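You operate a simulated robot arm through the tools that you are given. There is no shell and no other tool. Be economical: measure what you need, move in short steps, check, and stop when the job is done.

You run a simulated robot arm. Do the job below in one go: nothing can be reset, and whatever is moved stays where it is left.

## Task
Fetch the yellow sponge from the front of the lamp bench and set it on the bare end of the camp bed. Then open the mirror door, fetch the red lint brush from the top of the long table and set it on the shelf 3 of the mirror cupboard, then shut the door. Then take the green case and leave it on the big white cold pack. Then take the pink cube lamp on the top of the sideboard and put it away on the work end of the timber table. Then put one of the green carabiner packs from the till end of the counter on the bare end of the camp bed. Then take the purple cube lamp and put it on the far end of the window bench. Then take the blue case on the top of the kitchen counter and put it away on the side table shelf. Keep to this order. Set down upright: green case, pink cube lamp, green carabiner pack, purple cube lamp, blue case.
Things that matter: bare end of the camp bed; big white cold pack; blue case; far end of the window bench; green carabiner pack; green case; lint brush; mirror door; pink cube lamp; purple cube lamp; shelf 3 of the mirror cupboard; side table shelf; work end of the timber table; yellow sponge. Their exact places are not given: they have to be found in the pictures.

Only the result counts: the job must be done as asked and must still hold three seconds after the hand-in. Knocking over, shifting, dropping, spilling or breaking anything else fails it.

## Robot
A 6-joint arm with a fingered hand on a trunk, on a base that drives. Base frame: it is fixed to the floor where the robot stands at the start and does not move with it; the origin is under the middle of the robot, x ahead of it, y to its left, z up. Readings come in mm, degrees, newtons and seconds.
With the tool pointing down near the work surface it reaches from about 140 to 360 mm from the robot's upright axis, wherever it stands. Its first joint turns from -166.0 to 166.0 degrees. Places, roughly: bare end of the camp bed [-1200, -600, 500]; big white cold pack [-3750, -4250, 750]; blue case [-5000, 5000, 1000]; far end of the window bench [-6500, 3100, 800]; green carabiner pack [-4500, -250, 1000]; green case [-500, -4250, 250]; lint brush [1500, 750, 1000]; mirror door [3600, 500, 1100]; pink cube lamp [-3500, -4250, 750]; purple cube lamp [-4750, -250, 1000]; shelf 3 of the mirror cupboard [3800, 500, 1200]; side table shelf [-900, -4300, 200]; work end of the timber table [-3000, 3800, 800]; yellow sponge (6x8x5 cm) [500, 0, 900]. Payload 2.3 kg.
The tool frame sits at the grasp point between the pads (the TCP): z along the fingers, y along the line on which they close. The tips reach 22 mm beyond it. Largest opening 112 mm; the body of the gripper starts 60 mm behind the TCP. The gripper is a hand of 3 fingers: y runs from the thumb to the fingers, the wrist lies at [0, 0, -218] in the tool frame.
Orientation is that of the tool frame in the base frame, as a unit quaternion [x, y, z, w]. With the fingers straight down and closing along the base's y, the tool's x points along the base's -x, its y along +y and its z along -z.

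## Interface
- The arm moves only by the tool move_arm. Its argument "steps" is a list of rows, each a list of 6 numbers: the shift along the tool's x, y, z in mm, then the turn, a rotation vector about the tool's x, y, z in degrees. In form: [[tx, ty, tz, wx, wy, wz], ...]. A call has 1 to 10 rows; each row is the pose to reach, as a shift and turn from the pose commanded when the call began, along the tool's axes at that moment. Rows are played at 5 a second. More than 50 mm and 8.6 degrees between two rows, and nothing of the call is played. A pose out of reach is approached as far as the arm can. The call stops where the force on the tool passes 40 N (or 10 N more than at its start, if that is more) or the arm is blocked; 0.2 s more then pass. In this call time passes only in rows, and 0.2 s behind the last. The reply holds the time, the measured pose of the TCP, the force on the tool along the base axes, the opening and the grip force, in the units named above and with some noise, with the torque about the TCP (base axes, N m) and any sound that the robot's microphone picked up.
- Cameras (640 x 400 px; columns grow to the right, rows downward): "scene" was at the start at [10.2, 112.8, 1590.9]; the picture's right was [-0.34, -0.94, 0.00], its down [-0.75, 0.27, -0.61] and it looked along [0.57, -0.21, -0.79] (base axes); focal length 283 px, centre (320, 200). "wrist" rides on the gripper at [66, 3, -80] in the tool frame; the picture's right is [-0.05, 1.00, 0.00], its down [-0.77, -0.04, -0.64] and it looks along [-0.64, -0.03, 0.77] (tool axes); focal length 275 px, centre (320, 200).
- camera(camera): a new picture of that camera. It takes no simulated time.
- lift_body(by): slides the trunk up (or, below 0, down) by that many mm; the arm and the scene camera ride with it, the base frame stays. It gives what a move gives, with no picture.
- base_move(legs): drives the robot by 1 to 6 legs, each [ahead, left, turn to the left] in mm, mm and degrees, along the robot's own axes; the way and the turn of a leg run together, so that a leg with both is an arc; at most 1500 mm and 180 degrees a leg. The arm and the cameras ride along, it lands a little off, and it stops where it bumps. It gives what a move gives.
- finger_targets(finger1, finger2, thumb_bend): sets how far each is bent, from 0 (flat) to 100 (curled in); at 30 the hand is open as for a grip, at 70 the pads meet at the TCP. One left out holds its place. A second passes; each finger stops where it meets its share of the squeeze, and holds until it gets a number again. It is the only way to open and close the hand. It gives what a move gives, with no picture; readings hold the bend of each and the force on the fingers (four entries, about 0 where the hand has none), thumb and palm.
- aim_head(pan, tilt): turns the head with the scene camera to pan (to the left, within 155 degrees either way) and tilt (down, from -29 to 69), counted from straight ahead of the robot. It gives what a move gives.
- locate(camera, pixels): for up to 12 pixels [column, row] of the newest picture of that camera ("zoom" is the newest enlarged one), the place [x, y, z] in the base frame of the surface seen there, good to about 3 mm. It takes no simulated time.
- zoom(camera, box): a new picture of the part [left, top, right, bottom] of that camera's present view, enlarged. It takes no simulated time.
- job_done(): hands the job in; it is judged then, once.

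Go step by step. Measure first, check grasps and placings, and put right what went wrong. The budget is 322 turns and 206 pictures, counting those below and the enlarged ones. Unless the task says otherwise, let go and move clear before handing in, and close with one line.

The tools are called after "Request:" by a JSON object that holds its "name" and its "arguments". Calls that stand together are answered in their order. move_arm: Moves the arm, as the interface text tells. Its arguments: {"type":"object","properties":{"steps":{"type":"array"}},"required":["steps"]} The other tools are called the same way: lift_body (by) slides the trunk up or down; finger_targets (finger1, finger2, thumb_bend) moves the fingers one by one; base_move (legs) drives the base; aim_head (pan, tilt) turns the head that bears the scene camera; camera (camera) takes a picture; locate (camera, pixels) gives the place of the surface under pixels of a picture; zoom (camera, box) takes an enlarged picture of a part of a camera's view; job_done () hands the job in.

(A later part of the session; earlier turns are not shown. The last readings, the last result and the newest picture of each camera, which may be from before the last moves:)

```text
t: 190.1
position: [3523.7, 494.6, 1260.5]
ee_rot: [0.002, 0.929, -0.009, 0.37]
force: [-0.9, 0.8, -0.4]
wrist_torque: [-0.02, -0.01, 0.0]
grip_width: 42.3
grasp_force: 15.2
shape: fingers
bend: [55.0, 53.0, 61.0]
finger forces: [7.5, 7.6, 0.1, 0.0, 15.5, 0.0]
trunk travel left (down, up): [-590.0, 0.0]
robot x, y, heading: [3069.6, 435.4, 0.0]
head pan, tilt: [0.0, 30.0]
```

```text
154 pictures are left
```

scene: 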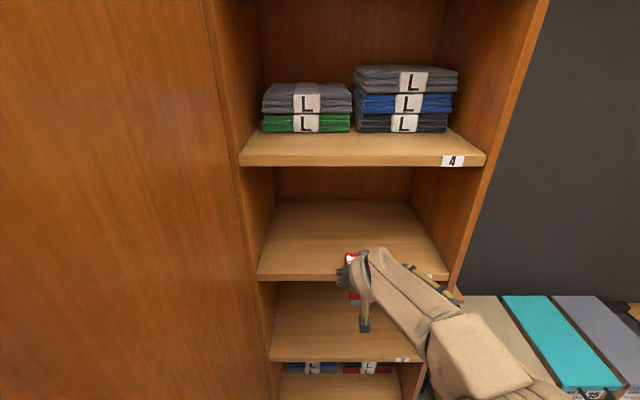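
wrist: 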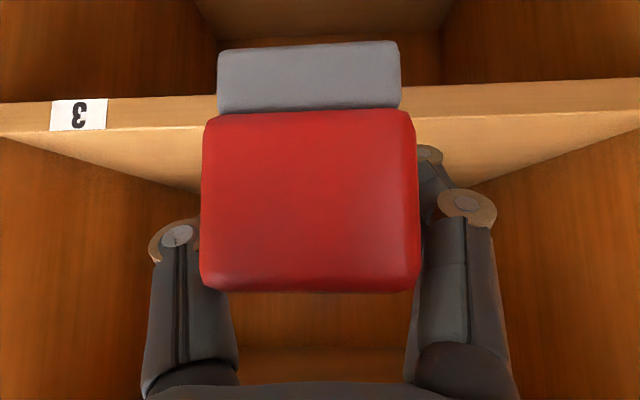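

The brush is poised above shelf level, 26 mm clear. I advance 155 mm, then lower.

Request:
{"name": "base_move", "arguments": {"legs": [[155, 0, 0]]}}

Request:
{"name": "lift_body", "arguments": {"by": -22}}

Request:
{"name": "camera", "arguments": {"camera": "scene"}}

Request:
{"name": "camera", "arguments": {"camera": "wrist"}}

```text
t: 191.5
position: [3678.6, 496.3, 1260.1]
ee_rot: [0.001, 0.929, -0.008, 0.37]
force: [-0.5, -0.7, -0.5]
wrist_torque: [-0.01, -0.03, -0.01]
grip_width: 42.2
grasp_force: 15.7
shape: fingers
bend: [55.0, 53.0, 61.0]
finger forces: [7.5, 7.6, 0.0, 0.0, 15.5, 0.0]
trunk travel left (down, up): [-590.0, 0.0]
robot x, y, heading: [3225.0, 433.7, 0.5]
head pan, tilt: [0.0, 30.0]
```

```text
t: 192.2
position: [3677.5, 496.5, 1238.7]
ee_rot: [0.001, 0.929, -0.009, 0.37]
force: [0.2, -0.1, 0.1]
wrist_torque: [0.01, -0.03, 0.0]
grip_width: 42.1
grasp_force: 15.5
shape: fingers
bend: [55.0, 53.0, 61.0]
finger forces: [7.4, 7.6, 0.0, 0.1, 15.5, 0.0]
trunk travel left (down, up): [-568.0, 22.0]
robot x, y, heading: [3221.0, 434.8, 0.2]
head pan, tilt: [0.0, 30.0]
```

```text
153 pictures are left
```

scene: 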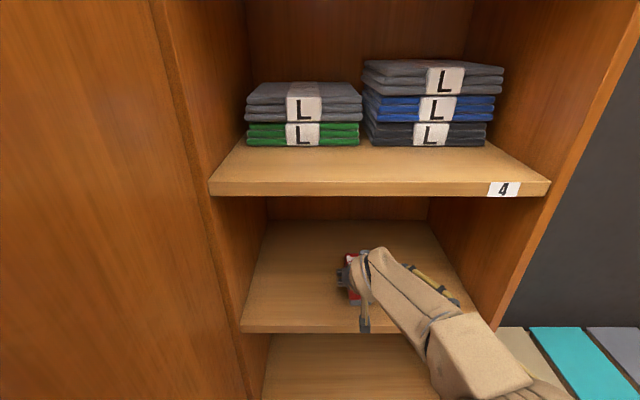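

```text
152 pictures are left
```

wrist: 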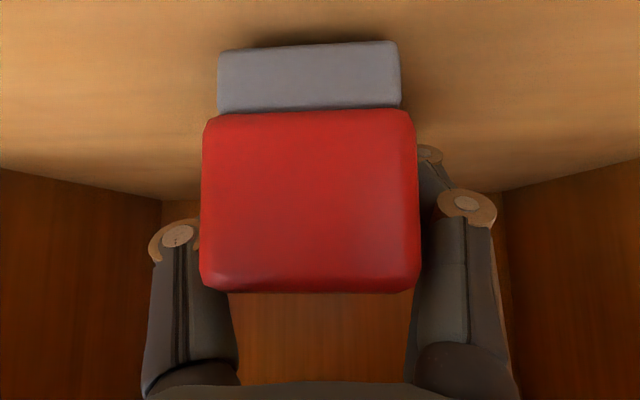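

Just ~4 mm above the shelf. I descend in tiny steps to contact.

Request:
{"name": "move_arm", "arguments": {"steps": [[1.4, 0, 1.4, 0, 0, 0], [2.5, 0, 2.5, 0, 0, 0], [3.2, 0, 3.2, 0, 0, 0]]}}

```text
t: 193.0
position: [3678.1, 495.7, 1233.6]
ee_rot: [0.0, 0.929, -0.008, 0.371]
force: [0.0, 0.6, 1.9]
wrist_torque: [-0.02, -0.08, 0.02]
grip_width: 42.1
grasp_force: 16.1
shape: fingers
bend: [55.0, 53.0, 61.0]
finger forces: [8.0, 8.2, 0.1, 0.0, 15.8, 0.0]
trunk travel left (down, up): [-568.0, 22.0]
robot x, y, heading: [3222.7, 432.2, 0.3]
head pan, tilt: [0.0, 30.0]
```

Contact (1.9 N). I open and back straight out.

Request:
{"name": "finger_targets", "arguments": {"finger1": 30, "finger2": 30, "thumb_bend": 30}}

Request:
{"name": "lift_body", "arguments": {"by": 8}}

Request:
{"name": "base_move", "arguments": {"legs": [[-350, 0, 0]]}}

Request:
{"name": "camera", "arguments": {"camera": "scene"}}

```text
t: 194.0
position: [3679.3, 495.6, 1233.3]
ee_rot: [0.001, 0.929, -0.008, 0.37]
force: [0.3, 0.9, 0.1]
wrist_torque: [-0.04, -0.01, -0.01]
grip_width: 111.1
grasp_force: 0.0
shape: fingers
bend: [30.0, 30.0, 30.0]
finger forces: [0.0, 0.0, 0.0, 0.1, 0.0, 0.0]
trunk travel left (down, up): [-568.0, 22.0]
robot x, y, heading: [3224.1, 432.4, 0.3]
head pan, tilt: [0.0, 30.0]
```

```text
t: 194.5
position: [3676.6, 497.0, 1243.0]
ee_rot: [0.001, 0.929, -0.008, 0.37]
force: [0.7, 0.2, 0.2]
wrist_torque: [-0.03, 0.02, 0.01]
grip_width: 111.6
grasp_force: 0.0
shape: fingers
bend: [30.0, 30.0, 30.0]
finger forces: [0.0, 0.0, 0.0, 0.0, 0.0, 0.0]
trunk travel left (down, up): [-576.0, 14.0]
robot x, y, heading: [3224.7, 434.3, 0.2]
head pan, tilt: [0.0, 30.0]
```

```text
t: 196.8
position: [3326.7, 493.8, 1240.6]
ee_rot: [0.002, 0.929, -0.008, 0.37]
force: [-0.5, 0.7, 0.0]
wrist_torque: [-0.02, 0.0, 0.03]
grip_width: 111.4
grasp_force: 0.2
shape: fingers
bend: [30.0, 30.0, 30.0]
finger forces: [0.0, 0.1, 0.0, 0.1, 0.1, 0.0]
trunk travel left (down, up): [-576.0, 14.0]
robot x, y, heading: [2874.5, 434.8, -0.0]
head pan, tilt: [0.0, 30.0]
```

```text
151 pictures are left
```

scene: 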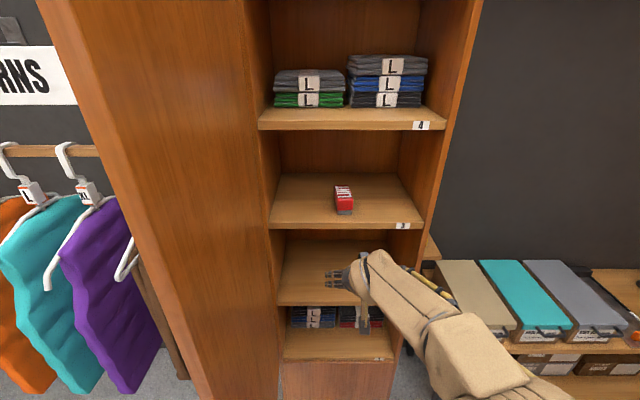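

The brush rests on shelf 3. To shut the door I go to its outer side, make a fist, and push below the handle, carrying the robot around the hinge.

Request:
{"name": "base_move", "arguments": {"legs": [[-400, 0, 0], [0, 950, 0], [0, 0, -90], [0, 582, 0]]}}

Request:
{"name": "lift_body", "arguments": {"by": -305}}

Request:
{"name": "finger_targets", "arguments": {"finger1": 70, "finger2": 70, "thumb_bend": 70}}

Request:
{"name": "camera", "arguments": {"camera": "wrist"}}

Request:
{"name": "aim_head", "arguments": {"pan": 10, "tilt": 50}}

Request:
{"name": "camera", "arguments": {"camera": "scene"}}

```text
t: 210.7
position: [3115.5, 951.8, 1240.5]
ee_rot: [0.648, 0.666, -0.263, 0.26]
force: [-0.4, 0.9, -1.1]
wrist_torque: [0.01, 0.02, 0.02]
grip_width: 111.4
grasp_force: 0.0
shape: fingers
bend: [30.0, 30.0, 30.0]
finger forces: [0.0, 0.0, 0.1, 0.1, 0.0, 0.0]
trunk travel left (down, up): [-576.0, 14.0]
robot x, y, heading: [3040.7, 1407.8, -88.4]
head pan, tilt: [0.0, 30.0]
```

```text
t: 213.7
position: [3115.4, 950.3, 937.4]
ee_rot: [0.648, 0.666, -0.262, 0.26]
force: [0.3, -0.1, -0.5]
wrist_torque: [-0.04, 0.0, -0.01]
grip_width: 111.1
grasp_force: 0.0
shape: fingers
bend: [30.0, 30.0, 30.0]
finger forces: [0.0, 0.0, 0.0, 0.0, 0.0, 0.1]
trunk travel left (down, up): [-271.0, 319.0]
robot x, y, heading: [3042.2, 1401.8, -88.1]
head pan, tilt: [0.0, 30.0]
```

```text
t: 214.7
position: [3114.6, 949.5, 936.7]
ee_rot: [0.649, 0.665, -0.263, 0.259]
force: [0.0, 0.4, 0.1]
wrist_torque: [0.01, -0.01, -0.01]
grip_width: 2.8
grasp_force: 0.0
shape: fingers
bend: [70.0, 70.0, 70.0]
finger forces: [0.0, 0.0, 0.0, 0.0, 0.0, 0.0]
trunk travel left (down, up): [-271.0, 319.0]
robot x, y, heading: [3037.7, 1401.4, -88.3]
head pan, tilt: [0.0, 30.0]
```

```text
150 pictures are left
```

wrist: 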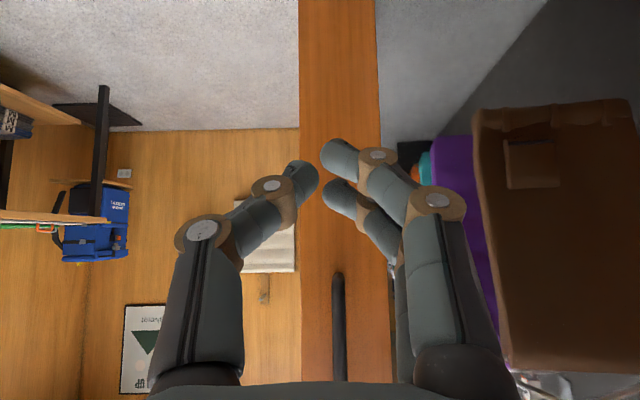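

```text
t: 215.5
position: [3115.3, 950.9, 936.5]
ee_rot: [0.649, 0.665, -0.264, 0.259]
force: [0.3, -0.1, -1.0]
wrist_torque: [0.0, -0.02, 0.0]
grip_width: 2.9
grasp_force: 0.1
shape: fingers
bend: [70.0, 70.0, 70.0]
finger forces: [0.1, 0.0, 0.0, 0.0, 0.0, 0.0]
trunk travel left (down, up): [-271.0, 319.0]
robot x, y, heading: [3040.3, 1403.4, -88.2]
head pan, tilt: [10.0, 50.0]
```

```text
149 pictures are left
```

scene: 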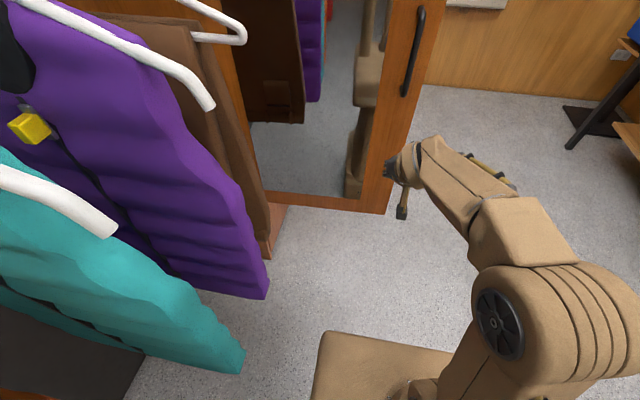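

The fist is in line with the door's frame below the handle. I check clearance to the hanging coats before advancing.

Request:
{"name": "locate", "arguments": {"camera": "scene", "pixels": [[267, 290], [320, 335], [240, 370], [265, 235], [380, 205], [100, 215], [212, 105], [243, 30]]}}

Request:
{"name": "locate", "arguments": {"camera": "wrist", "pixels": [[305, 150], [375, 100], [340, 120], [338, 280], [480, 110], [335, 360]]}}

```text
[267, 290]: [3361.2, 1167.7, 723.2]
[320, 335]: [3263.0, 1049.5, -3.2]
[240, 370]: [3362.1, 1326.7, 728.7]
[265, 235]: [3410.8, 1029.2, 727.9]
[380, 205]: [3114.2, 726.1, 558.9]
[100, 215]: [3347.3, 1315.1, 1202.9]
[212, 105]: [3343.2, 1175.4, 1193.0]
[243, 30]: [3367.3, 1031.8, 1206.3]
```

```text
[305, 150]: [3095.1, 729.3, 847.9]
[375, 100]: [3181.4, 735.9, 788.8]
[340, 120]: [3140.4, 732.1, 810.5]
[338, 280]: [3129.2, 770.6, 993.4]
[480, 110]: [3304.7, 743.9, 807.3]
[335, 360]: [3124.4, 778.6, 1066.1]
```

Coats are at x≥3343, clear. I advance 190 mm and start pushing around the hinge with [95,−76,10] legs.

Request:
{"name": "base_move", "arguments": {"legs": [[190, 0, 0], [95, -76, 10], [95, -76, 10], [95, -76, 10]]}}

Request:
{"name": "camera", "arguments": {"camera": "wrist"}}

Request:
{"name": "camera", "arguments": {"camera": "scene"}}

```text
t: 219.6
position: [3204.2, 526.5, 935.8]
ee_rot: [0.456, 0.809, -0.188, 0.319]
force: [-0.4, -0.2, 0.4]
wrist_torque: [0.03, -0.01, 0.0]
grip_width: 2.7
grasp_force: 0.0
shape: fingers
bend: [70.0, 70.0, 70.0]
finger forces: [0.0, 0.0, 0.0, 0.1, 0.0, 0.0]
trunk travel left (down, up): [-271.0, 319.0]
robot x, y, heading: [2912.7, 882.6, -58.1]
head pan, tilt: [10.0, 50.0]
```

```text
148 pictures are left
```

wrist: 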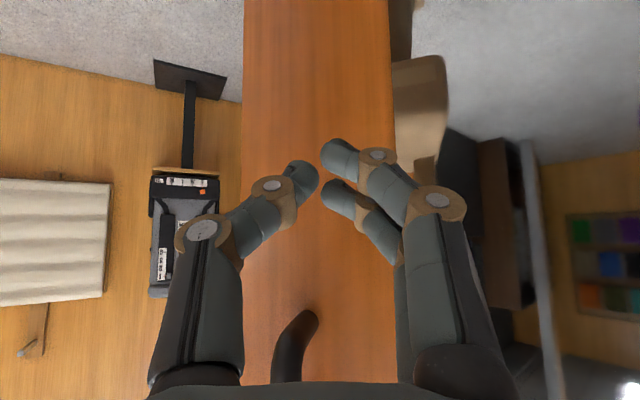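

```text
147 pictures are left
```

scene: 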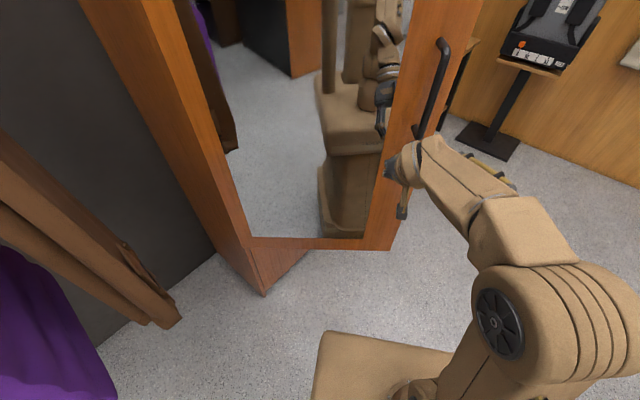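

It works. Three more legs.

Request:
{"name": "base_move", "arguments": {"legs": [[95, -76, 10], [95, -76, 10], [95, -76, 10]]}}

Request:
{"name": "camera", "arguments": {"camera": "wrist"}}

```text
t: 222.5
position: [3392.0, 360.1, 936.3]
ee_rot: [0.231, 0.9, -0.099, 0.356]
force: [0.0, -0.2, -0.5]
wrist_torque: [-0.04, -0.04, -0.02]
grip_width: 2.9
grasp_force: 0.0
shape: fingers
bend: [70.0, 70.0, 70.0]
finger forces: [0.0, 0.1, 0.1, 0.1, 0.0, 0.0]
trunk travel left (down, up): [-271.0, 319.0]
robot x, y, heading: [2961.3, 526.4, -28.2]
head pan, tilt: [10.0, 50.0]
```

```text
146 pictures are left
```

wrist: 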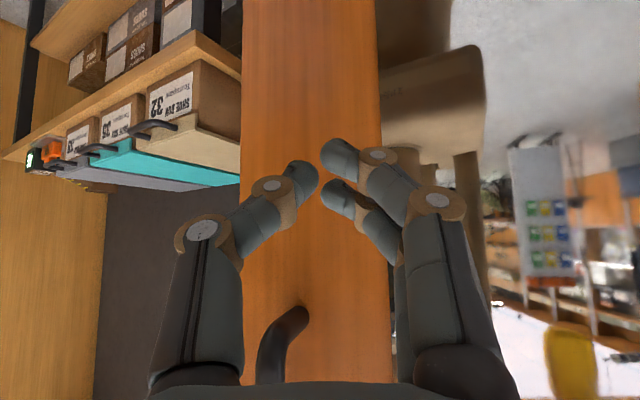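

About 24° left. Two more legs, then look.

Request:
{"name": "base_move", "arguments": {"legs": [[95, -76, 10], [95, -76, 10]]}}

Request:
{"name": "camera", "arguments": {"camera": "wrist"}}

Request:
{"name": "camera", "arguments": {"camera": "scene"}}

```text
t: 224.6
position: [3549.1, 318.9, 937.4]
ee_rot: [0.07, 0.926, -0.035, 0.37]
force: [-24.5, 1.5, -5.1]
wrist_torque: [0.04, 0.13, -0.06]
grip_width: 4.0
grasp_force: 13.2
shape: fingers
bend: [70.0, 75.0, 70.0]
finger forces: [0.0, 27.3, 0.0, 0.0, 0.0, 0.0]
trunk travel left (down, up): [-271.0, 319.0]
robot x, y, heading: [3093.3, 321.9, -8.4]
head pan, tilt: [10.0, 50.0]
```

```text
145 pictures are left
```

wrist: 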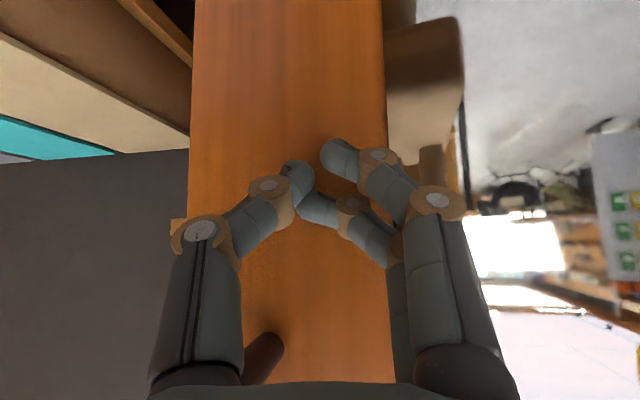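

```text
144 pictures are left
```

scene: 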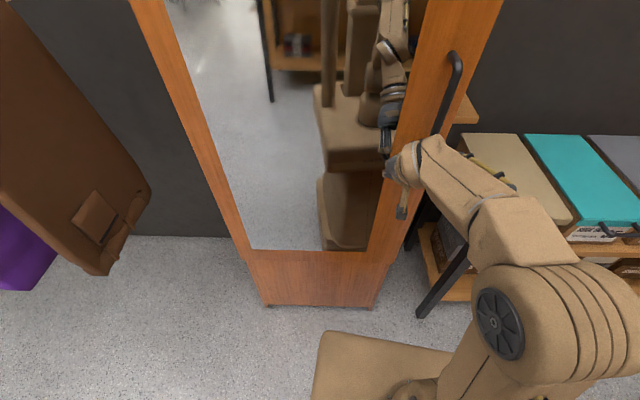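

The door resists with 24 N, apparently shut. I check its plane.

Request:
{"name": "locate", "arguments": {"camera": "scene", "pixels": [[430, 50], [480, 30], [390, 240], [200, 130], [320, 255], [300, 290], [155, 30]]}}

```text
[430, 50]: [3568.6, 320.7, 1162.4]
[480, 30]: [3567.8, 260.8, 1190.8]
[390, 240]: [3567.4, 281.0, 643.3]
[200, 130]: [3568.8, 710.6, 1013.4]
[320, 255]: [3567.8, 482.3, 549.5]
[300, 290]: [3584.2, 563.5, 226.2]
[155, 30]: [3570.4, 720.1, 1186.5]
```

Door is flush (x≈3567): shut. I back away, open the hand, raise the trunk and drive back through the passage to the main room.

Request:
{"name": "base_move", "arguments": {"legs": [[-700, 0, 8.4], [0, 1300, 0], [-1500, 0, 0], [-1200, 0, 0], [0, 0, -90]]}}

Request:
{"name": "lift_body", "arguments": {"by": 319}}

Request:
{"name": "finger_targets", "arguments": {"finger1": 30, "finger2": 30, "thumb_bend": 30}}

```text
t: 250.9
position: [-200.5, 1253.3, 936.1]
ee_rot: [0.668, 0.646, -0.27, 0.252]
force: [0.9, 0.2, 0.4]
wrist_torque: [-0.02, 0.01, -0.04]
grip_width: 2.8
grasp_force: 0.2
shape: fingers
bend: [70.0, 70.0, 70.0]
finger forces: [0.0, 0.0, 0.0, 0.0, 0.0, 0.1]
trunk travel left (down, up): [-271.0, 319.0]
robot x, y, heading: [-245.1, 1709.8, -91.4]
head pan, tilt: [10.0, 50.0]
```

```text
t: 254.1
position: [-199.1, 1253.7, 1255.5]
ee_rot: [0.668, 0.646, -0.271, 0.252]
force: [-0.1, 0.6, 0.7]
wrist_torque: [0.01, 0.0, -0.02]
grip_width: 3.0
grasp_force: 0.0
shape: fingers
bend: [70.0, 70.0, 70.0]
finger forces: [0.1, 0.1, 0.0, 0.0, 0.0, 0.1]
trunk travel left (down, up): [-590.0, 0.0]
robot x, y, heading: [-246.7, 1707.5, -91.9]
head pan, tilt: [10.0, 50.0]
```

```text
t: 255.1
position: [-200.6, 1254.1, 1255.9]
ee_rot: [0.667, 0.647, -0.271, 0.252]
force: [-0.3, -0.5, 0.6]
wrist_torque: [0.02, 0.02, 0.0]
grip_width: 111.1
grasp_force: 0.1
shape: fingers
bend: [30.0, 30.0, 30.0]
finger forces: [0.1, 0.0, 0.0, 0.0, 0.0, 0.1]
trunk travel left (down, up): [-590.0, 0.0]
robot x, y, heading: [-247.3, 1710.3, -91.5]
head pan, tilt: [10.0, 50.0]
```

Request:
{"name": "base_move", "arguments": {"legs": [[1500, 0, 1.5], [1500, 0, 0], [1200, 0, 0]]}}

Request:
{"name": "aim_head", "arguments": {"pan": 0, "tilt": 20}}

Request:
{"name": "camera", "arguments": {"camera": "scene"}}

Request:
{"name": "aim_head", "arguments": {"pan": -55, "tilt": 20}}

Request:
{"name": "camera", "arguments": {"camera": "scene"}}

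```text
t: 275.1
position: [-47.0, -2925.0, 1255.4]
ee_rot: [0.643, 0.67, -0.262, 0.262]
force: [0.2, 0.1, -1.0]
wrist_torque: [0.02, -0.02, 0.02]
grip_width: 111.5
grasp_force: 0.2
shape: fingers
bend: [30.0, 30.0, 30.0]
finger forces: [0.0, 0.0, 0.1, 0.0, 0.1, 0.1]
trunk travel left (down, up): [-590.0, 0.0]
robot x, y, heading: [-126.0, -2474.3, -87.3]
head pan, tilt: [10.0, 50.0]
```

```text
t: 276.1
position: [-46.7, -2924.6, 1255.1]
ee_rot: [0.643, 0.67, -0.262, 0.262]
force: [-0.2, -0.8, 1.0]
wrist_torque: [-0.03, -0.02, 0.01]
grip_width: 111.3
grasp_force: 0.0
shape: fingers
bend: [30.0, 30.0, 30.0]
finger forces: [0.0, 0.0, 0.1, 0.0, 0.0, 0.0]
trunk travel left (down, up): [-590.0, 0.0]
robot x, y, heading: [-126.6, -2470.4, -87.3]
head pan, tilt: [0.0, 20.0]
```

```text
143 pictures are left
```

scene: 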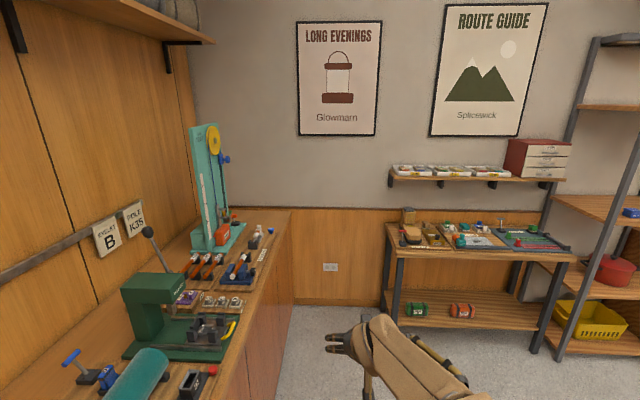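

```text
t: 277.3
position: [-46.0, -2924.8, 1254.5]
ee_rot: [0.643, 0.67, -0.262, 0.262]
force: [0.3, -0.5, -0.9]
wrist_torque: [-0.01, 0.0, 0.02]
grip_width: 111.3
grasp_force: 0.1
shape: fingers
bend: [30.0, 30.0, 30.0]
finger forces: [0.1, 0.1, 0.1, 0.0, 0.1, 0.1]
trunk travel left (down, up): [-590.0, 0.0]
robot x, y, heading: [-129.7, -2474.1, -87.0]
head pan, tilt: [-55.0, 20.0]
```

```text
142 pictures are left
```

scene: 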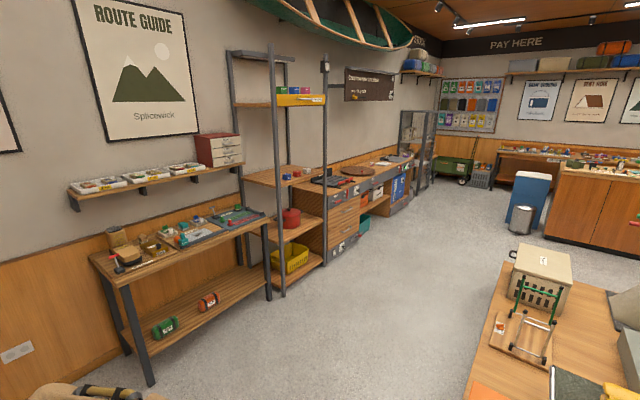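

The green case lies on the side table's lower shelf at (165,327) next to an orange one. I zoom and measure.

Request:
{"name": "zoom", "arguments": {"camera": "scene", "box": [80, 200, 290, 390]}}

Request:
{"name": "locate", "arguments": {"camera": "scene", "pixels": [[165, 322], [165, 333], [153, 335], [178, 328], [209, 300], [150, 383], [125, 352], [190, 345], [255, 290], [269, 298], [110, 270], [265, 220]]}}

```text
2.11 times, centred on (185, 295) of scene
```

zoom: 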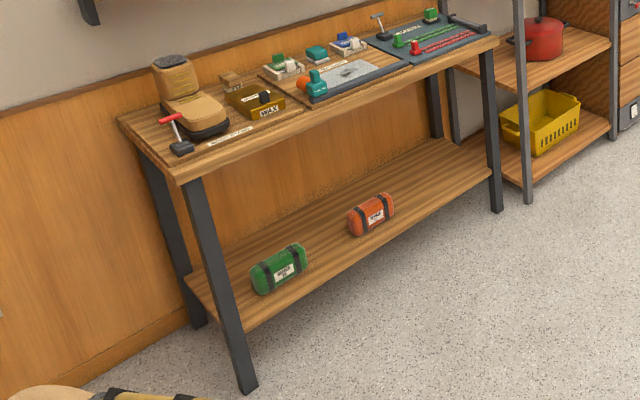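

```text
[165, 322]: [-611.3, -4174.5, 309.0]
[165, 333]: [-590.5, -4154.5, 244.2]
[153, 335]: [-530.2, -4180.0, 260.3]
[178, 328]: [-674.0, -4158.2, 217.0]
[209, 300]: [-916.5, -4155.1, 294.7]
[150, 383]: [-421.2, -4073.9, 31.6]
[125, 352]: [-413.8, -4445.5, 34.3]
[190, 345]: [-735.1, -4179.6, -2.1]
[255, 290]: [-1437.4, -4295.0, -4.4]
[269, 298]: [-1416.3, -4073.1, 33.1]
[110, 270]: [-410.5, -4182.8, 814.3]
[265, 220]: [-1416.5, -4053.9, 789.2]
```

The green case lies along x at about x −530…−690, y≈−4150…−4240, z 217–310 under the table top (front edge y≈−4055). I drive closer and look.

Request:
{"name": "base_move", "arguments": {"legs": [[0, 0, -3], [950, -500, 0]]}}

Request:
{"name": "aim_head", "arguments": {"pan": 5, "tilt": 55}}

Request:
{"name": "camera", "arguments": {"camera": "scene"}}

```text
t: 283.3
position: [-583.3, -3875.9, 1255.2]
ee_rot: [0.662, 0.652, -0.268, 0.254]
force: [0.1, 0.2, 0.3]
wrist_torque: [0.01, 0.02, 0.03]
grip_width: 111.3
grasp_force: 0.1
shape: fingers
bend: [30.0, 30.0, 30.0]
finger forces: [0.1, 0.0, 0.1, 0.0, 0.0, 0.0]
trunk travel left (down, up): [-590.0, 0.0]
robot x, y, heading: [-637.3, -3419.8, -90.8]
head pan, tilt: [-55.0, 20.0]
```

```text
t: 284.6
position: [-581.3, -3875.7, 1255.3]
ee_rot: [0.662, 0.651, -0.269, 0.254]
force: [0.6, 1.6, -1.1]
wrist_torque: [0.0, -0.01, -0.02]
grip_width: 111.4
grasp_force: 0.1
shape: fingers
bend: [30.0, 30.0, 30.0]
finger forces: [0.0, 0.0, 0.1, 0.0, 0.0, 0.0]
trunk travel left (down, up): [-590.0, 0.0]
robot x, y, heading: [-643.1, -3422.8, -90.7]
head pan, tilt: [5.0, 55.0]
```

```text
140 pictures are left
```

scene: 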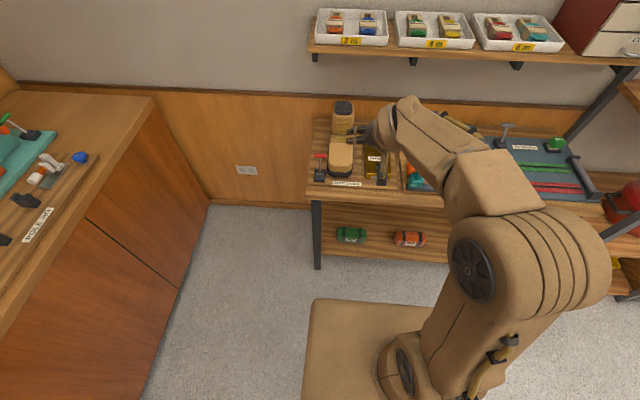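

I lower the trunk to look under the table top.

Request:
{"name": "lift_body", "arguments": {"by": -400}}

Request:
{"name": "aim_head", "arguments": {"pan": 5, "tilt": 45}}

Request:
{"name": "zoom", "arguments": {"camera": "scene", "box": [240, 100, 480, 250]}}

```text
t: 288.4
position: [-582.9, -3875.7, 855.4]
ee_rot: [0.662, 0.651, -0.269, 0.254]
force: [0.1, 0.1, -1.0]
wrist_torque: [-0.01, -0.03, 0.01]
grip_width: 111.2
grasp_force: 0.1
shape: fingers
bend: [30.0, 30.0, 30.0]
finger forces: [0.1, 0.0, 0.0, 0.1, 0.0, 0.0]
trunk travel left (down, up): [-190.0, 400.0]
robot x, y, heading: [-639.5, -3421.9, -90.6]
head pan, tilt: [5.0, 55.0]
```

```text
t: 289.1
position: [-583.2, -3874.6, 855.1]
ee_rot: [0.663, 0.652, -0.268, 0.254]
force: [0.9, -0.8, 0.3]
wrist_torque: [-0.01, 0.0, 0.01]
grip_width: 111.0
grasp_force: 0.0
shape: fingers
bend: [30.0, 30.0, 30.0]
finger forces: [0.0, 0.1, 0.1, 0.0, 0.0, 0.0]
trunk travel left (down, up): [-190.0, 400.0]
robot x, y, heading: [-641.0, -3420.5, -90.6]
head pan, tilt: [5.0, 45.0]
```

```text
2.67 times, centred on (360, 175) of scene
```

zoom: 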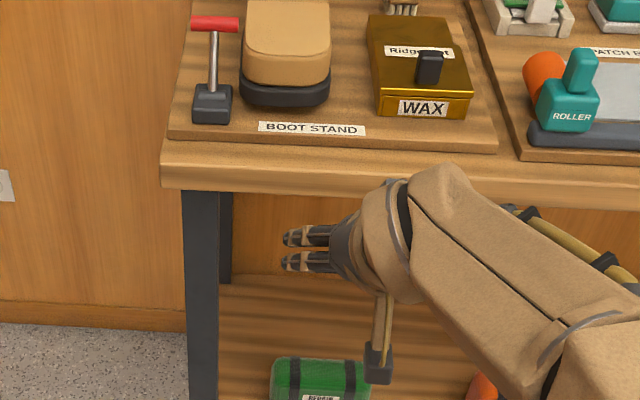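

Request:
{"name": "zoom", "arguments": {"camera": "scene", "box": [270, 200, 470, 325]}}

Request:
{"name": "camera", "arguments": {"camera": "scene"}}

```text
3.20 times, centred on (370, 262) of scene
```

zoom: 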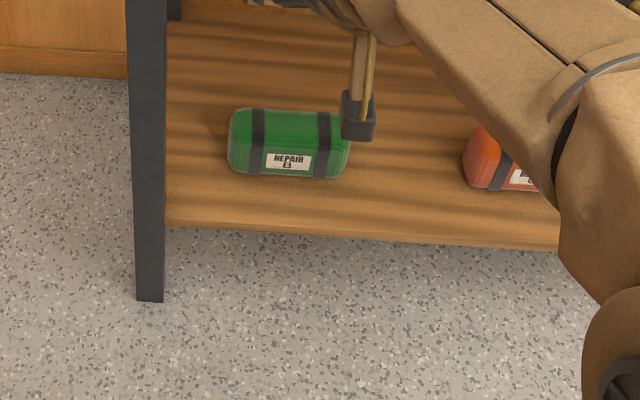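

```text
137 pictures are left
```

scene: 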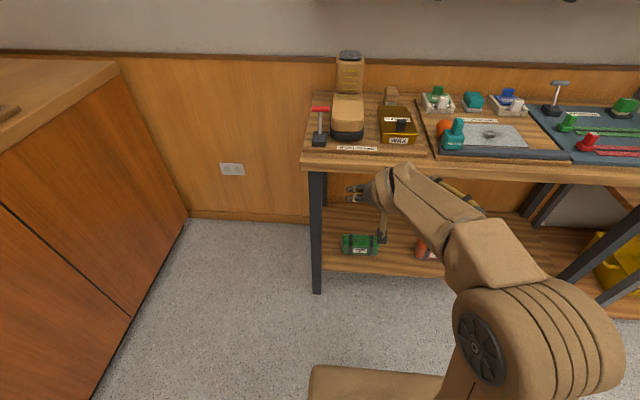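

Request:
{"name": "locate", "arguments": {"camera": "scene", "pixels": [[360, 240], [360, 251], [344, 245], [377, 245], [360, 236], [360, 262], [322, 270], [365, 166], [365, 176], [430, 235], [335, 250], [390, 270]]}}

```text
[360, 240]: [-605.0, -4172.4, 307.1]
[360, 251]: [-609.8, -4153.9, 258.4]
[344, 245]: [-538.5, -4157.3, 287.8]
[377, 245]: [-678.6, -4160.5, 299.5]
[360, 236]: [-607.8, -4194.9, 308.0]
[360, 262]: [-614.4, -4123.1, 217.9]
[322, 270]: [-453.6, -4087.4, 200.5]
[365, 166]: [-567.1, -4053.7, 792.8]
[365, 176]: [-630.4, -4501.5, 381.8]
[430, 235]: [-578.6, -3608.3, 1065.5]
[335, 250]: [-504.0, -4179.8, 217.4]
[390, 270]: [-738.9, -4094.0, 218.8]
```

The case is 156 mm long (x −530…−686), ~90 mm deep and tall (z 218–308), centre about (−608,−4198). I'll grip it from above, closing along y. I turn the tool straight down and roll it 90°, still clear of the table.

Request:
{"name": "move_arm", "arguments": {"steps": [[32.2, 0, -2.4, 0, 8.5, 0], [63.7, 0, -9.5, 0, 17, 0], [93.8, 0, -21.2, 0, 25.5, 0], [121.9, 0, -37.3, 0, 34, 0], [149.8, 0, -59.6, 0, 42.4, 0]]}}

Request:
{"name": "move_arm", "arguments": {"steps": [[0, 0, 0, 0, 0.5, 8.5], [0, 0, 0, 0, 0, 17], [0, 0, 0, 0, 0, 25.5], [0, 0, 0, 0, 0, 34], [0, 0, 0, 0, 0, 42.5], [0, 0, 0, 0, 0, 51], [0, 0, 0, 0, 0, 59.5], [0, 0, 0, 0, 0, 68], [0, 0, 0, 0, 0, 76.5], [0, 0, 0, 0, 0, 85]]}}

Request:
{"name": "move_arm", "arguments": {"steps": [[0, 0, 0, 0, 0, 5]]}}

Request:
{"name": "lift_body", "arguments": {"by": -190}}

```text
t: 290.3
position: [-580.4, -3725.8, 795.2]
ee_rot: [0.714, 0.7, -0.011, 0.0]
force: [0.7, -0.1, -0.3]
wrist_torque: [0.05, 0.0, 0.0]
grip_width: 111.2
grasp_force: 0.1
shape: fingers
bend: [30.0, 30.0, 30.0]
finger forces: [0.0, 0.1, 0.0, 0.1, 0.0, 0.1]
trunk travel left (down, up): [-190.0, 400.0]
robot x, y, heading: [-638.8, -3419.2, -90.6]
head pan, tilt: [5.0, 45.0]
```

```text
t: 292.5
position: [-580.7, -3725.7, 796.3]
ee_rot: [0.999, 0.031, -0.008, 0.008]
force: [-0.7, -0.8, 0.0]
wrist_torque: [-0.03, -0.05, 0.0]
grip_width: 111.2
grasp_force: 0.0
shape: fingers
bend: [30.0, 30.0, 30.0]
finger forces: [0.1, 0.1, 0.0, 0.0, 0.1, 0.1]
trunk travel left (down, up): [-190.0, 400.0]
robot x, y, heading: [-641.8, -3421.4, -90.7]
head pan, tilt: [5.0, 45.0]
```

```text
t: 292.9
position: [-580.1, -3726.3, 796.4]
ee_rot: [1.0, -0.012, -0.007, 0.008]
force: [-0.5, 0.2, -0.6]
wrist_torque: [0.0, 0.0, 0.04]
grip_width: 111.5
grasp_force: 0.1
shape: fingers
bend: [30.0, 30.0, 30.0]
finger forces: [0.0, 0.1, 0.1, 0.0, 0.0, 0.0]
trunk travel left (down, up): [-190.0, 400.0]
robot x, y, heading: [-637.9, -3420.5, -90.5]
head pan, tilt: [5.0, 45.0]
```

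```text
t: 295.0
position: [-581.6, -3725.7, 605.7]
ee_rot: [1.0, -0.01, -0.007, 0.008]
force: [0.5, 0.5, 0.1]
wrist_torque: [-0.02, 0.02, 0.01]
grip_width: 111.3
grasp_force: 0.0
shape: fingers
bend: [30.0, 30.0, 30.0]
finger forces: [0.0, 0.0, 0.1, 0.0, 0.0, 0.0]
trunk travel left (down, up): [0.0, 590.0]
robot x, y, heading: [-638.8, -3422.3, -90.8]
head pan, tilt: [5.0, 45.0]
```

Now I lower the arm itself to entry height outside the table to test reach.

Request:
{"name": "move_arm", "arguments": {"steps": [[0, 0, 45, 0, 0, 0], [0, 0, 90, 0, 0, 0], [0, 0, 135, 0, 0, 0], [0, 0, 180, 0, 0, 0], [0, 0, 225, 0, 0, 0], [0, 0, 260, 0, 0, 0]]}}

Request:
{"name": "camera", "arguments": {"camera": "scene"}}

```text
t: 296.4
position: [-584.1, -3731.2, 346.1]
ee_rot: [1.0, -0.011, -0.007, 0.008]
force: [-0.7, 0.0, 0.1]
wrist_torque: [0.0, 0.0, 0.01]
grip_width: 111.4
grasp_force: 0.0
shape: fingers
bend: [30.0, 30.0, 30.0]
finger forces: [0.0, 0.0, 0.0, 0.0, 0.0, 0.1]
trunk travel left (down, up): [0.0, 590.0]
robot x, y, heading: [-638.2, -3425.6, -90.5]
head pan, tilt: [5.0, 45.0]
```

```text
136 pictures are left
```

scene: 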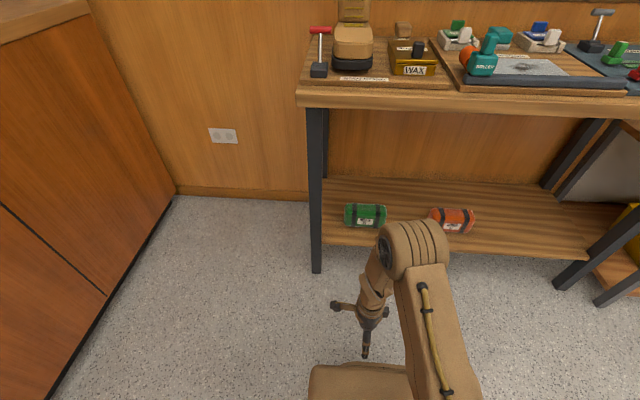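

Reach is fine at z 346. I check the elbow's place, since it must clear the table top.

Request:
{"name": "locate", "arguments": {"camera": "scene", "pixels": [[410, 225], [390, 230], [430, 225], [440, 260], [390, 250], [375, 265], [415, 270], [335, 305], [330, 380]]}}

```text
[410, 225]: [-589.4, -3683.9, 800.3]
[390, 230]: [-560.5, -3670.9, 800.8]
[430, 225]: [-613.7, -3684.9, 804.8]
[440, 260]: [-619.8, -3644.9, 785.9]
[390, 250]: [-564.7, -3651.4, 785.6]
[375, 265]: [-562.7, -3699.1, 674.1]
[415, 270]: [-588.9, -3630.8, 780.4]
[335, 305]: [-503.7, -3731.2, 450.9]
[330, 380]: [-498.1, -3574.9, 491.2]
```

The upright hand would push the elbow (top z≈805) into the table top, so I tilt the tool 30° (pitch 60°), which keeps wrist and elbow outside. The thumb will come at the case's front, the fingers at its back.

Request:
{"name": "move_arm", "arguments": {"steps": [[0, 32.2, -2.4, -8.5, 0, 0], [0, 63.7, -9.5, -17, 0, 0], [0, 93.8, -21.2, -25.5, 0, 0], [0, 109, -29.2, -30, 0, 0]]}}

Request:
{"name": "base_move", "arguments": {"legs": [[230, -25, 0.6]]}}

Request:
{"name": "camera", "arguments": {"camera": "scene"}}

Request:
{"name": "camera", "arguments": {"camera": "wrist"}}

```text
t: 297.4
position: [-586.0, -3839.3, 378.4]
ee_rot: [0.964, -0.009, -0.011, 0.266]
force: [0.0, -0.6, -0.2]
wrist_torque: [0.02, -0.02, 0.0]
grip_width: 111.7
grasp_force: 0.1
shape: fingers
bend: [30.0, 30.0, 30.0]
finger forces: [0.0, 0.0, 0.1, 0.0, 0.1, 0.1]
out of reach, approached as far as the arm can: row 1, 2
trunk travel left (down, up): [0.0, 590.0]
robot x, y, heading: [-642.6, -3419.8, -90.7]
head pan, tilt: [5.0, 45.0]
```

```text
t: 299.1
position: [-609.4, -4064.9, 377.8]
ee_rot: [0.964, -0.006, -0.011, 0.265]
force: [-0.7, -0.2, -0.4]
wrist_torque: [0.01, -0.01, -0.01]
grip_width: 111.8
grasp_force: 0.1
shape: fingers
bend: [30.0, 30.0, 30.0]
finger forces: [0.1, 0.0, 0.0, 0.0, 0.0, 0.0]
trunk travel left (down, up): [0.0, 590.0]
robot x, y, heading: [-666.2, -3648.2, -90.3]
head pan, tilt: [5.0, 45.0]
```

```text
135 pictures are left
```

scene: 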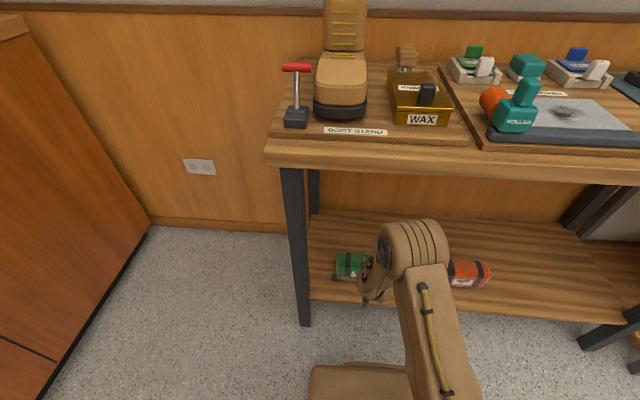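

```text
134 pictures are left
```

wrist: 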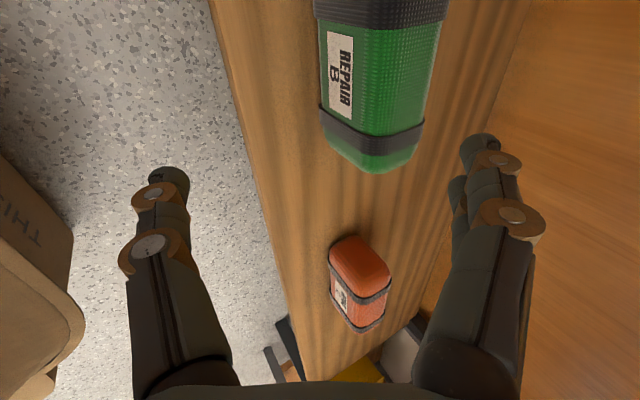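

The wrist camera shows the case at the top (380,80). I measure its cross-section and elbow clearance.

Request:
{"name": "locate", "arguments": {"camera": "wrist", "pixels": [[330, 70], [380, 70], [430, 50], [435, 30], [355, 40], [400, 100], [340, 110], [375, 170], [310, 60], [450, 70]]}}

Request:
{"name": "locate", "arguments": {"camera": "scene", "pixels": [[410, 223], [390, 235], [440, 240], [350, 160], [345, 255], [345, 277]]}}

```text
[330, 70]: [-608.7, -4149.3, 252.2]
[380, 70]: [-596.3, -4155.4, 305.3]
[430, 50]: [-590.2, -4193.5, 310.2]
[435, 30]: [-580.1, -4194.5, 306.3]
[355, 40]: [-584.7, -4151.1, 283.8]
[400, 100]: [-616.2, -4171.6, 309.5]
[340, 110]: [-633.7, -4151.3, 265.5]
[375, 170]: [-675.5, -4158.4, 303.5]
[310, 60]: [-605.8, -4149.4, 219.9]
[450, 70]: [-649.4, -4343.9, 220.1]
```

```text
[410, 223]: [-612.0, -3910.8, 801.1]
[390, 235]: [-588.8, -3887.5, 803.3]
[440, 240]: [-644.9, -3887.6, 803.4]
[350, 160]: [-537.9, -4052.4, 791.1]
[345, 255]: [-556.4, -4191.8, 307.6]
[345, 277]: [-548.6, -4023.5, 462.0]
```

The case is only ~60 mm deep (y −4149…−4210) and 92 mm tall. I'll straddle it at pitch 60°, then steepen to ~72° before closing, watching the elbow (top z≈803). First I measure the table underside and step into the start pose.

Request:
{"name": "move_arm", "arguments": {"steps": [[0, -31, -6, 0, 0, 0], [0, -62, -12.7, 0, 0, 0]]}}

Request:
{"name": "base_move", "arguments": {"legs": [[125, 0, 0]]}}

Request:
{"name": "camera", "arguments": {"camera": "wrist"}}

Request:
{"name": "aim_head", "arguments": {"pan": 15, "tilt": 50}}

Request:
{"name": "camera", "arguments": {"camera": "scene"}}

```text
t: 299.7
position: [-589.0, -4019.8, 368.7]
ee_rot: [0.964, -0.007, -0.016, 0.264]
force: [0.3, 0.1, 0.6]
wrist_torque: [0.04, 0.01, 0.02]
grip_width: 111.5
grasp_force: 0.0
shape: fingers
bend: [30.0, 30.0, 30.0]
finger forces: [0.1, 0.1, 0.1, 0.0, 0.1, 0.0]
out of reach, approached as far as the arm can: row 1, 2
trunk travel left (down, up): [0.0, 590.0]
robot x, y, heading: [-666.3, -3645.1, -90.2]
head pan, tilt: [5.0, 45.0]
```

```text
t: 301.0
position: [-589.6, -4140.7, 370.8]
ee_rot: [0.963, -0.009, -0.015, 0.267]
force: [0.3, 0.5, -0.1]
wrist_torque: [0.0, 0.0, 0.0]
grip_width: 111.8
grasp_force: 0.1
shape: fingers
bend: [30.0, 30.0, 30.0]
finger forces: [0.1, 0.0, 0.1, 0.0, 0.0, 0.0]
trunk travel left (down, up): [0.0, 590.0]
robot x, y, heading: [-666.7, -3768.5, -90.0]
head pan, tilt: [5.0, 45.0]
```

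```text
133 pictures are left
```

wrist: 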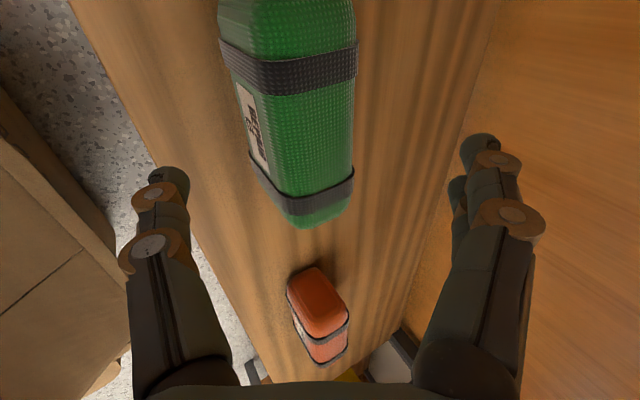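

```text
t: 301.7
position: [-591.0, -4141.1, 371.2]
ee_rot: [0.964, -0.007, -0.015, 0.266]
force: [-0.2, 0.9, 0.3]
wrist_torque: [-0.04, 0.01, 0.04]
grip_width: 111.6
grasp_force: 0.0
shape: fingers
bend: [30.0, 30.0, 30.0]
finger forces: [0.0, 0.1, 0.0, 0.0, 0.0, 0.1]
trunk travel left (down, up): [0.0, 590.0]
robot x, y, heading: [-669.3, -3768.7, -90.0]
head pan, tilt: [15.0, 50.0]
```

```text
132 pictures are left
```

scene: 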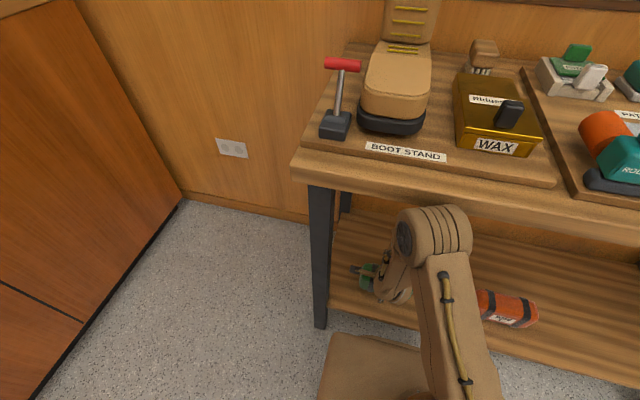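

The hand slid 20 mm left by the arm's limit; I'll shift the base instead. I check case edges and elbow again.

Request:
{"name": "locate", "arguments": {"camera": "scene", "pixels": [[430, 210], [410, 215], [450, 225], [440, 245], [400, 240], [330, 178], [330, 188], [450, 190], [450, 205]]}}

Request:
{"name": "locate", "arguments": {"camera": "wrist", "pixels": [[225, 80], [255, 100], [290, 100], [330, 90], [350, 90], [352, 60], [290, 200], [320, 215], [340, 205], [375, 120]]}}

```text
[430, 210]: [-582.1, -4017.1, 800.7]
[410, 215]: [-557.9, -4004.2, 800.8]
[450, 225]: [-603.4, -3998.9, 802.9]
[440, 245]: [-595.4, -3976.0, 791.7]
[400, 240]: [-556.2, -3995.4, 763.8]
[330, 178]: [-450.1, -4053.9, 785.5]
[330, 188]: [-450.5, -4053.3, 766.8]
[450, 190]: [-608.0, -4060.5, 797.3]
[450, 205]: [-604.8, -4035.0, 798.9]
```

```text
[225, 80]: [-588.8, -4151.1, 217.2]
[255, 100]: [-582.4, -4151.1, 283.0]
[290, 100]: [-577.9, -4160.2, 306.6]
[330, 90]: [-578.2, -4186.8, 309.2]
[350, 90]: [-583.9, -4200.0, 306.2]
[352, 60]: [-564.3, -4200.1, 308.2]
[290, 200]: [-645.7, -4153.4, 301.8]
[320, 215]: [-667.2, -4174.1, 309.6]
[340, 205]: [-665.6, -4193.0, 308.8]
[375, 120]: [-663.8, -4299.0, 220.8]
```

Case centre is y≈−4179. I re-align with the base (back 19, right 18) so the approach runs straight along the tool axis, then advance 60 mm first.

Request:
{"name": "base_move", "arguments": {"legs": [[-19, -18, 0]]}}

Request:
{"name": "move_arm", "arguments": {"steps": [[0, 0, 30, 0, 0, 0], [0, 0, 60, 0, 0, 0]]}}

Request:
{"name": "camera", "arguments": {"camera": "wrist"}}

Request:
{"name": "camera", "arguments": {"camera": "scene"}}

```text
t: 302.5
position: [-607.7, -4123.8, 369.7]
ee_rot: [0.965, -0.008, -0.016, 0.263]
force: [0.5, -0.1, 0.8]
wrist_torque: [-0.01, -0.02, -0.03]
grip_width: 111.7
grasp_force: 0.0
shape: fingers
bend: [30.0, 30.0, 30.0]
finger forces: [0.0, 0.0, 0.0, 0.0, 0.0, 0.1]
trunk travel left (down, up): [0.0, 590.0]
robot x, y, heading: [-681.2, -3752.8, -90.3]
head pan, tilt: [15.0, 50.0]
```

```text
t: 303.1
position: [-606.9, -4155.9, 315.3]
ee_rot: [0.965, -0.009, -0.019, 0.262]
force: [-0.6, 0.1, -0.2]
wrist_torque: [-0.01, -0.03, 0.0]
grip_width: 112.0
grasp_force: 0.1
shape: fingers
bend: [30.0, 30.0, 30.0]
finger forces: [0.1, 0.0, 0.1, 0.0, 0.1, 0.1]
trunk travel left (down, up): [0.0, 590.0]
robot x, y, heading: [-684.3, -3748.6, -90.4]
head pan, tilt: [15.0, 50.0]
```

```text
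131 pictures are left
```

wrist: 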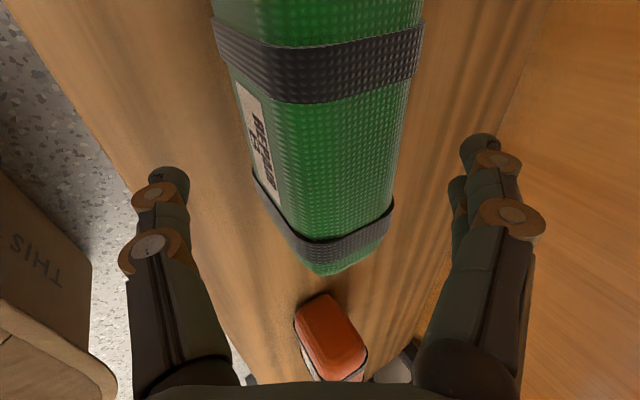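

```text
130 pictures are left
```

scene: 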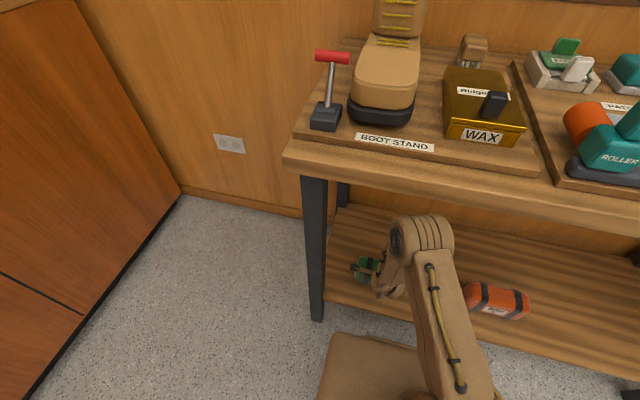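

Good straddle. I advance 48 mm more and check.

Request:
{"name": "move_arm", "arguments": {"steps": [[0, 0, 25, 0, 0, 0], [0, 0, 48, 0, 0, 0]]}}

Request:
{"name": "camera", "arguments": {"camera": "wrist"}}

Request:
{"name": "camera", "arguments": {"camera": "scene"}}

Request:
{"name": "locate", "arguments": {"camera": "scene", "pixels": [[425, 216], [425, 222], [400, 225], [440, 230], [420, 235], [425, 205]]}}

```text
t: 303.7
position: [-610.6, -4178.8, 274.6]
ee_rot: [0.964, -0.008, -0.017, 0.264]
force: [0.1, -0.8, 0.2]
wrist_torque: [-0.02, 0.0, 0.0]
grip_width: 111.5
grasp_force: 0.1
shape: fingers
bend: [30.0, 30.0, 30.0]
finger forces: [0.0, 0.0, 0.0, 0.0, 0.0, 0.0]
trunk travel left (down, up): [0.0, 590.0]
robot x, y, heading: [-684.6, -3745.6, -90.3]
head pan, tilt: [15.0, 50.0]
```

```text
129 pictures are left
```

wrist: 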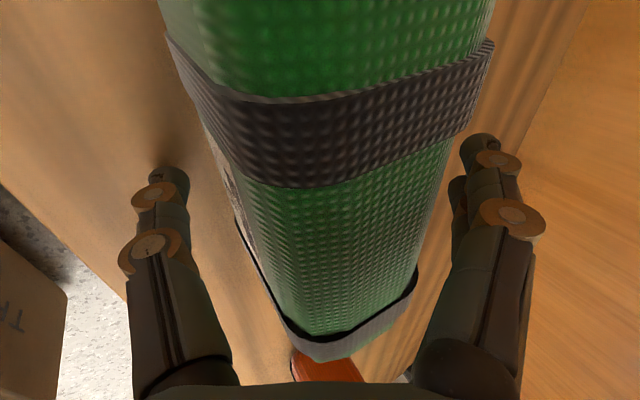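

```text
128 pictures are left
```

scene: 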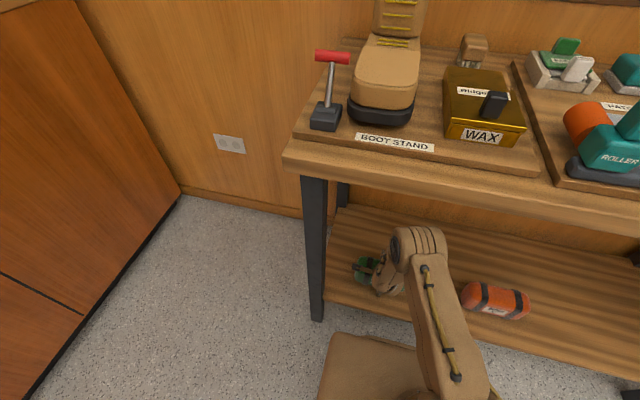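

```text
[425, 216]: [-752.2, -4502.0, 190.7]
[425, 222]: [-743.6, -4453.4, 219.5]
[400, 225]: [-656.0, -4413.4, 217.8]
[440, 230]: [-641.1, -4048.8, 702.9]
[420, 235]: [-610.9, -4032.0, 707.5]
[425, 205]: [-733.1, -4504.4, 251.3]
```

Elbow top is now z≈707, 60 mm below the table top, so steepening is safe. I rotate ~13° about the TCP.

Request:
{"name": "move_arm", "arguments": {"steps": [[0, 0, 0, 6.5, 0, 0], [0, 0, 0, 13, 0, 0]]}}

Request:
{"name": "camera", "arguments": {"camera": "wrist"}}

```text
t: 304.3
position: [-613.1, -4178.5, 276.0]
ee_rot: [0.985, -0.009, -0.021, 0.169]
force: [-0.4, -1.0, 1.2]
wrist_torque: [-0.02, -0.01, 0.03]
grip_width: 111.8
grasp_force: 0.2
shape: fingers
bend: [30.0, 30.0, 30.0]
finger forces: [0.0, 0.0, 0.1, 0.0, 0.0, 0.1]
trunk travel left (down, up): [0.0, 590.0]
robot x, y, heading: [-679.3, -3751.3, -90.4]
head pan, tilt: [15.0, 50.0]
```

```text
127 pictures are left
```

wrist: 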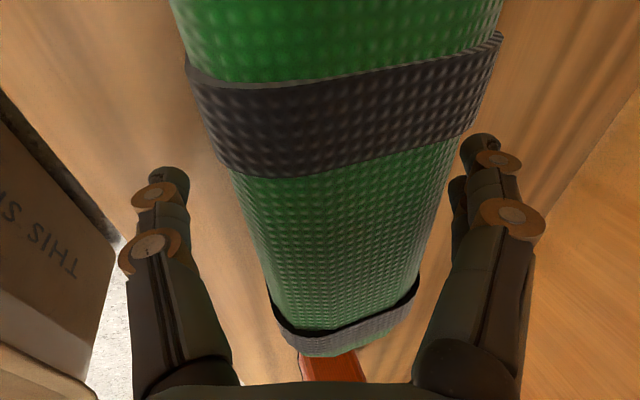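

Well centred at ~19° tilt. I close the hand.

Request:
{"name": "finger_targets", "arguments": {"finger1": 56, "finger2": 56, "thumb_bend": 56}}

Request:
{"name": "finger_targets", "arguments": {"finger1": 72, "finger2": 72, "thumb_bend": 72}}

Request:
{"name": "camera", "arguments": {"camera": "wrist"}}

```text
t: 305.3
position: [-613.3, -4178.1, 276.4]
ee_rot: [0.985, -0.009, -0.021, 0.17]
force: [1.3, -4.3, 17.4]
wrist_torque: [0.28, -0.02, 0.03]
grip_width: 64.9
grasp_force: 18.1
shape: fingers
bend: [55.0, 55.0, 49.0]
finger forces: [11.9, 11.7, 0.0, 0.1, 11.5, 0.1]
trunk travel left (down, up): [0.0, 590.0]
robot x, y, heading: [-685.1, -3750.8, -90.6]
head pan, tilt: [15.0, 50.0]
```

```text
t: 306.3
position: [-613.1, -4178.0, 276.2]
ee_rot: [0.985, -0.009, -0.02, 0.169]
force: [1.5, -0.7, 15.3]
wrist_torque: [0.49, -0.05, 0.03]
grip_width: 58.3
grasp_force: 24.6
shape: fingers
bend: [68.0, 68.0, 52.0]
finger forces: [15.0, 14.2, 0.0, 0.0, 20.5, 0.0]
trunk travel left (down, up): [0.0, 590.0]
robot x, y, heading: [-685.1, -3749.8, -90.5]
head pan, tilt: [15.0, 50.0]
```

```text
126 pictures are left
```

wrist: 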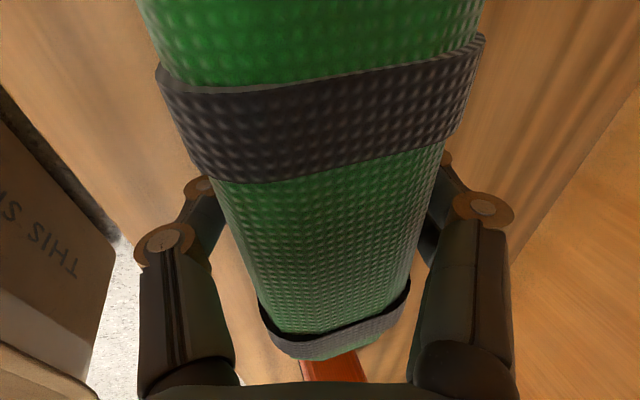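

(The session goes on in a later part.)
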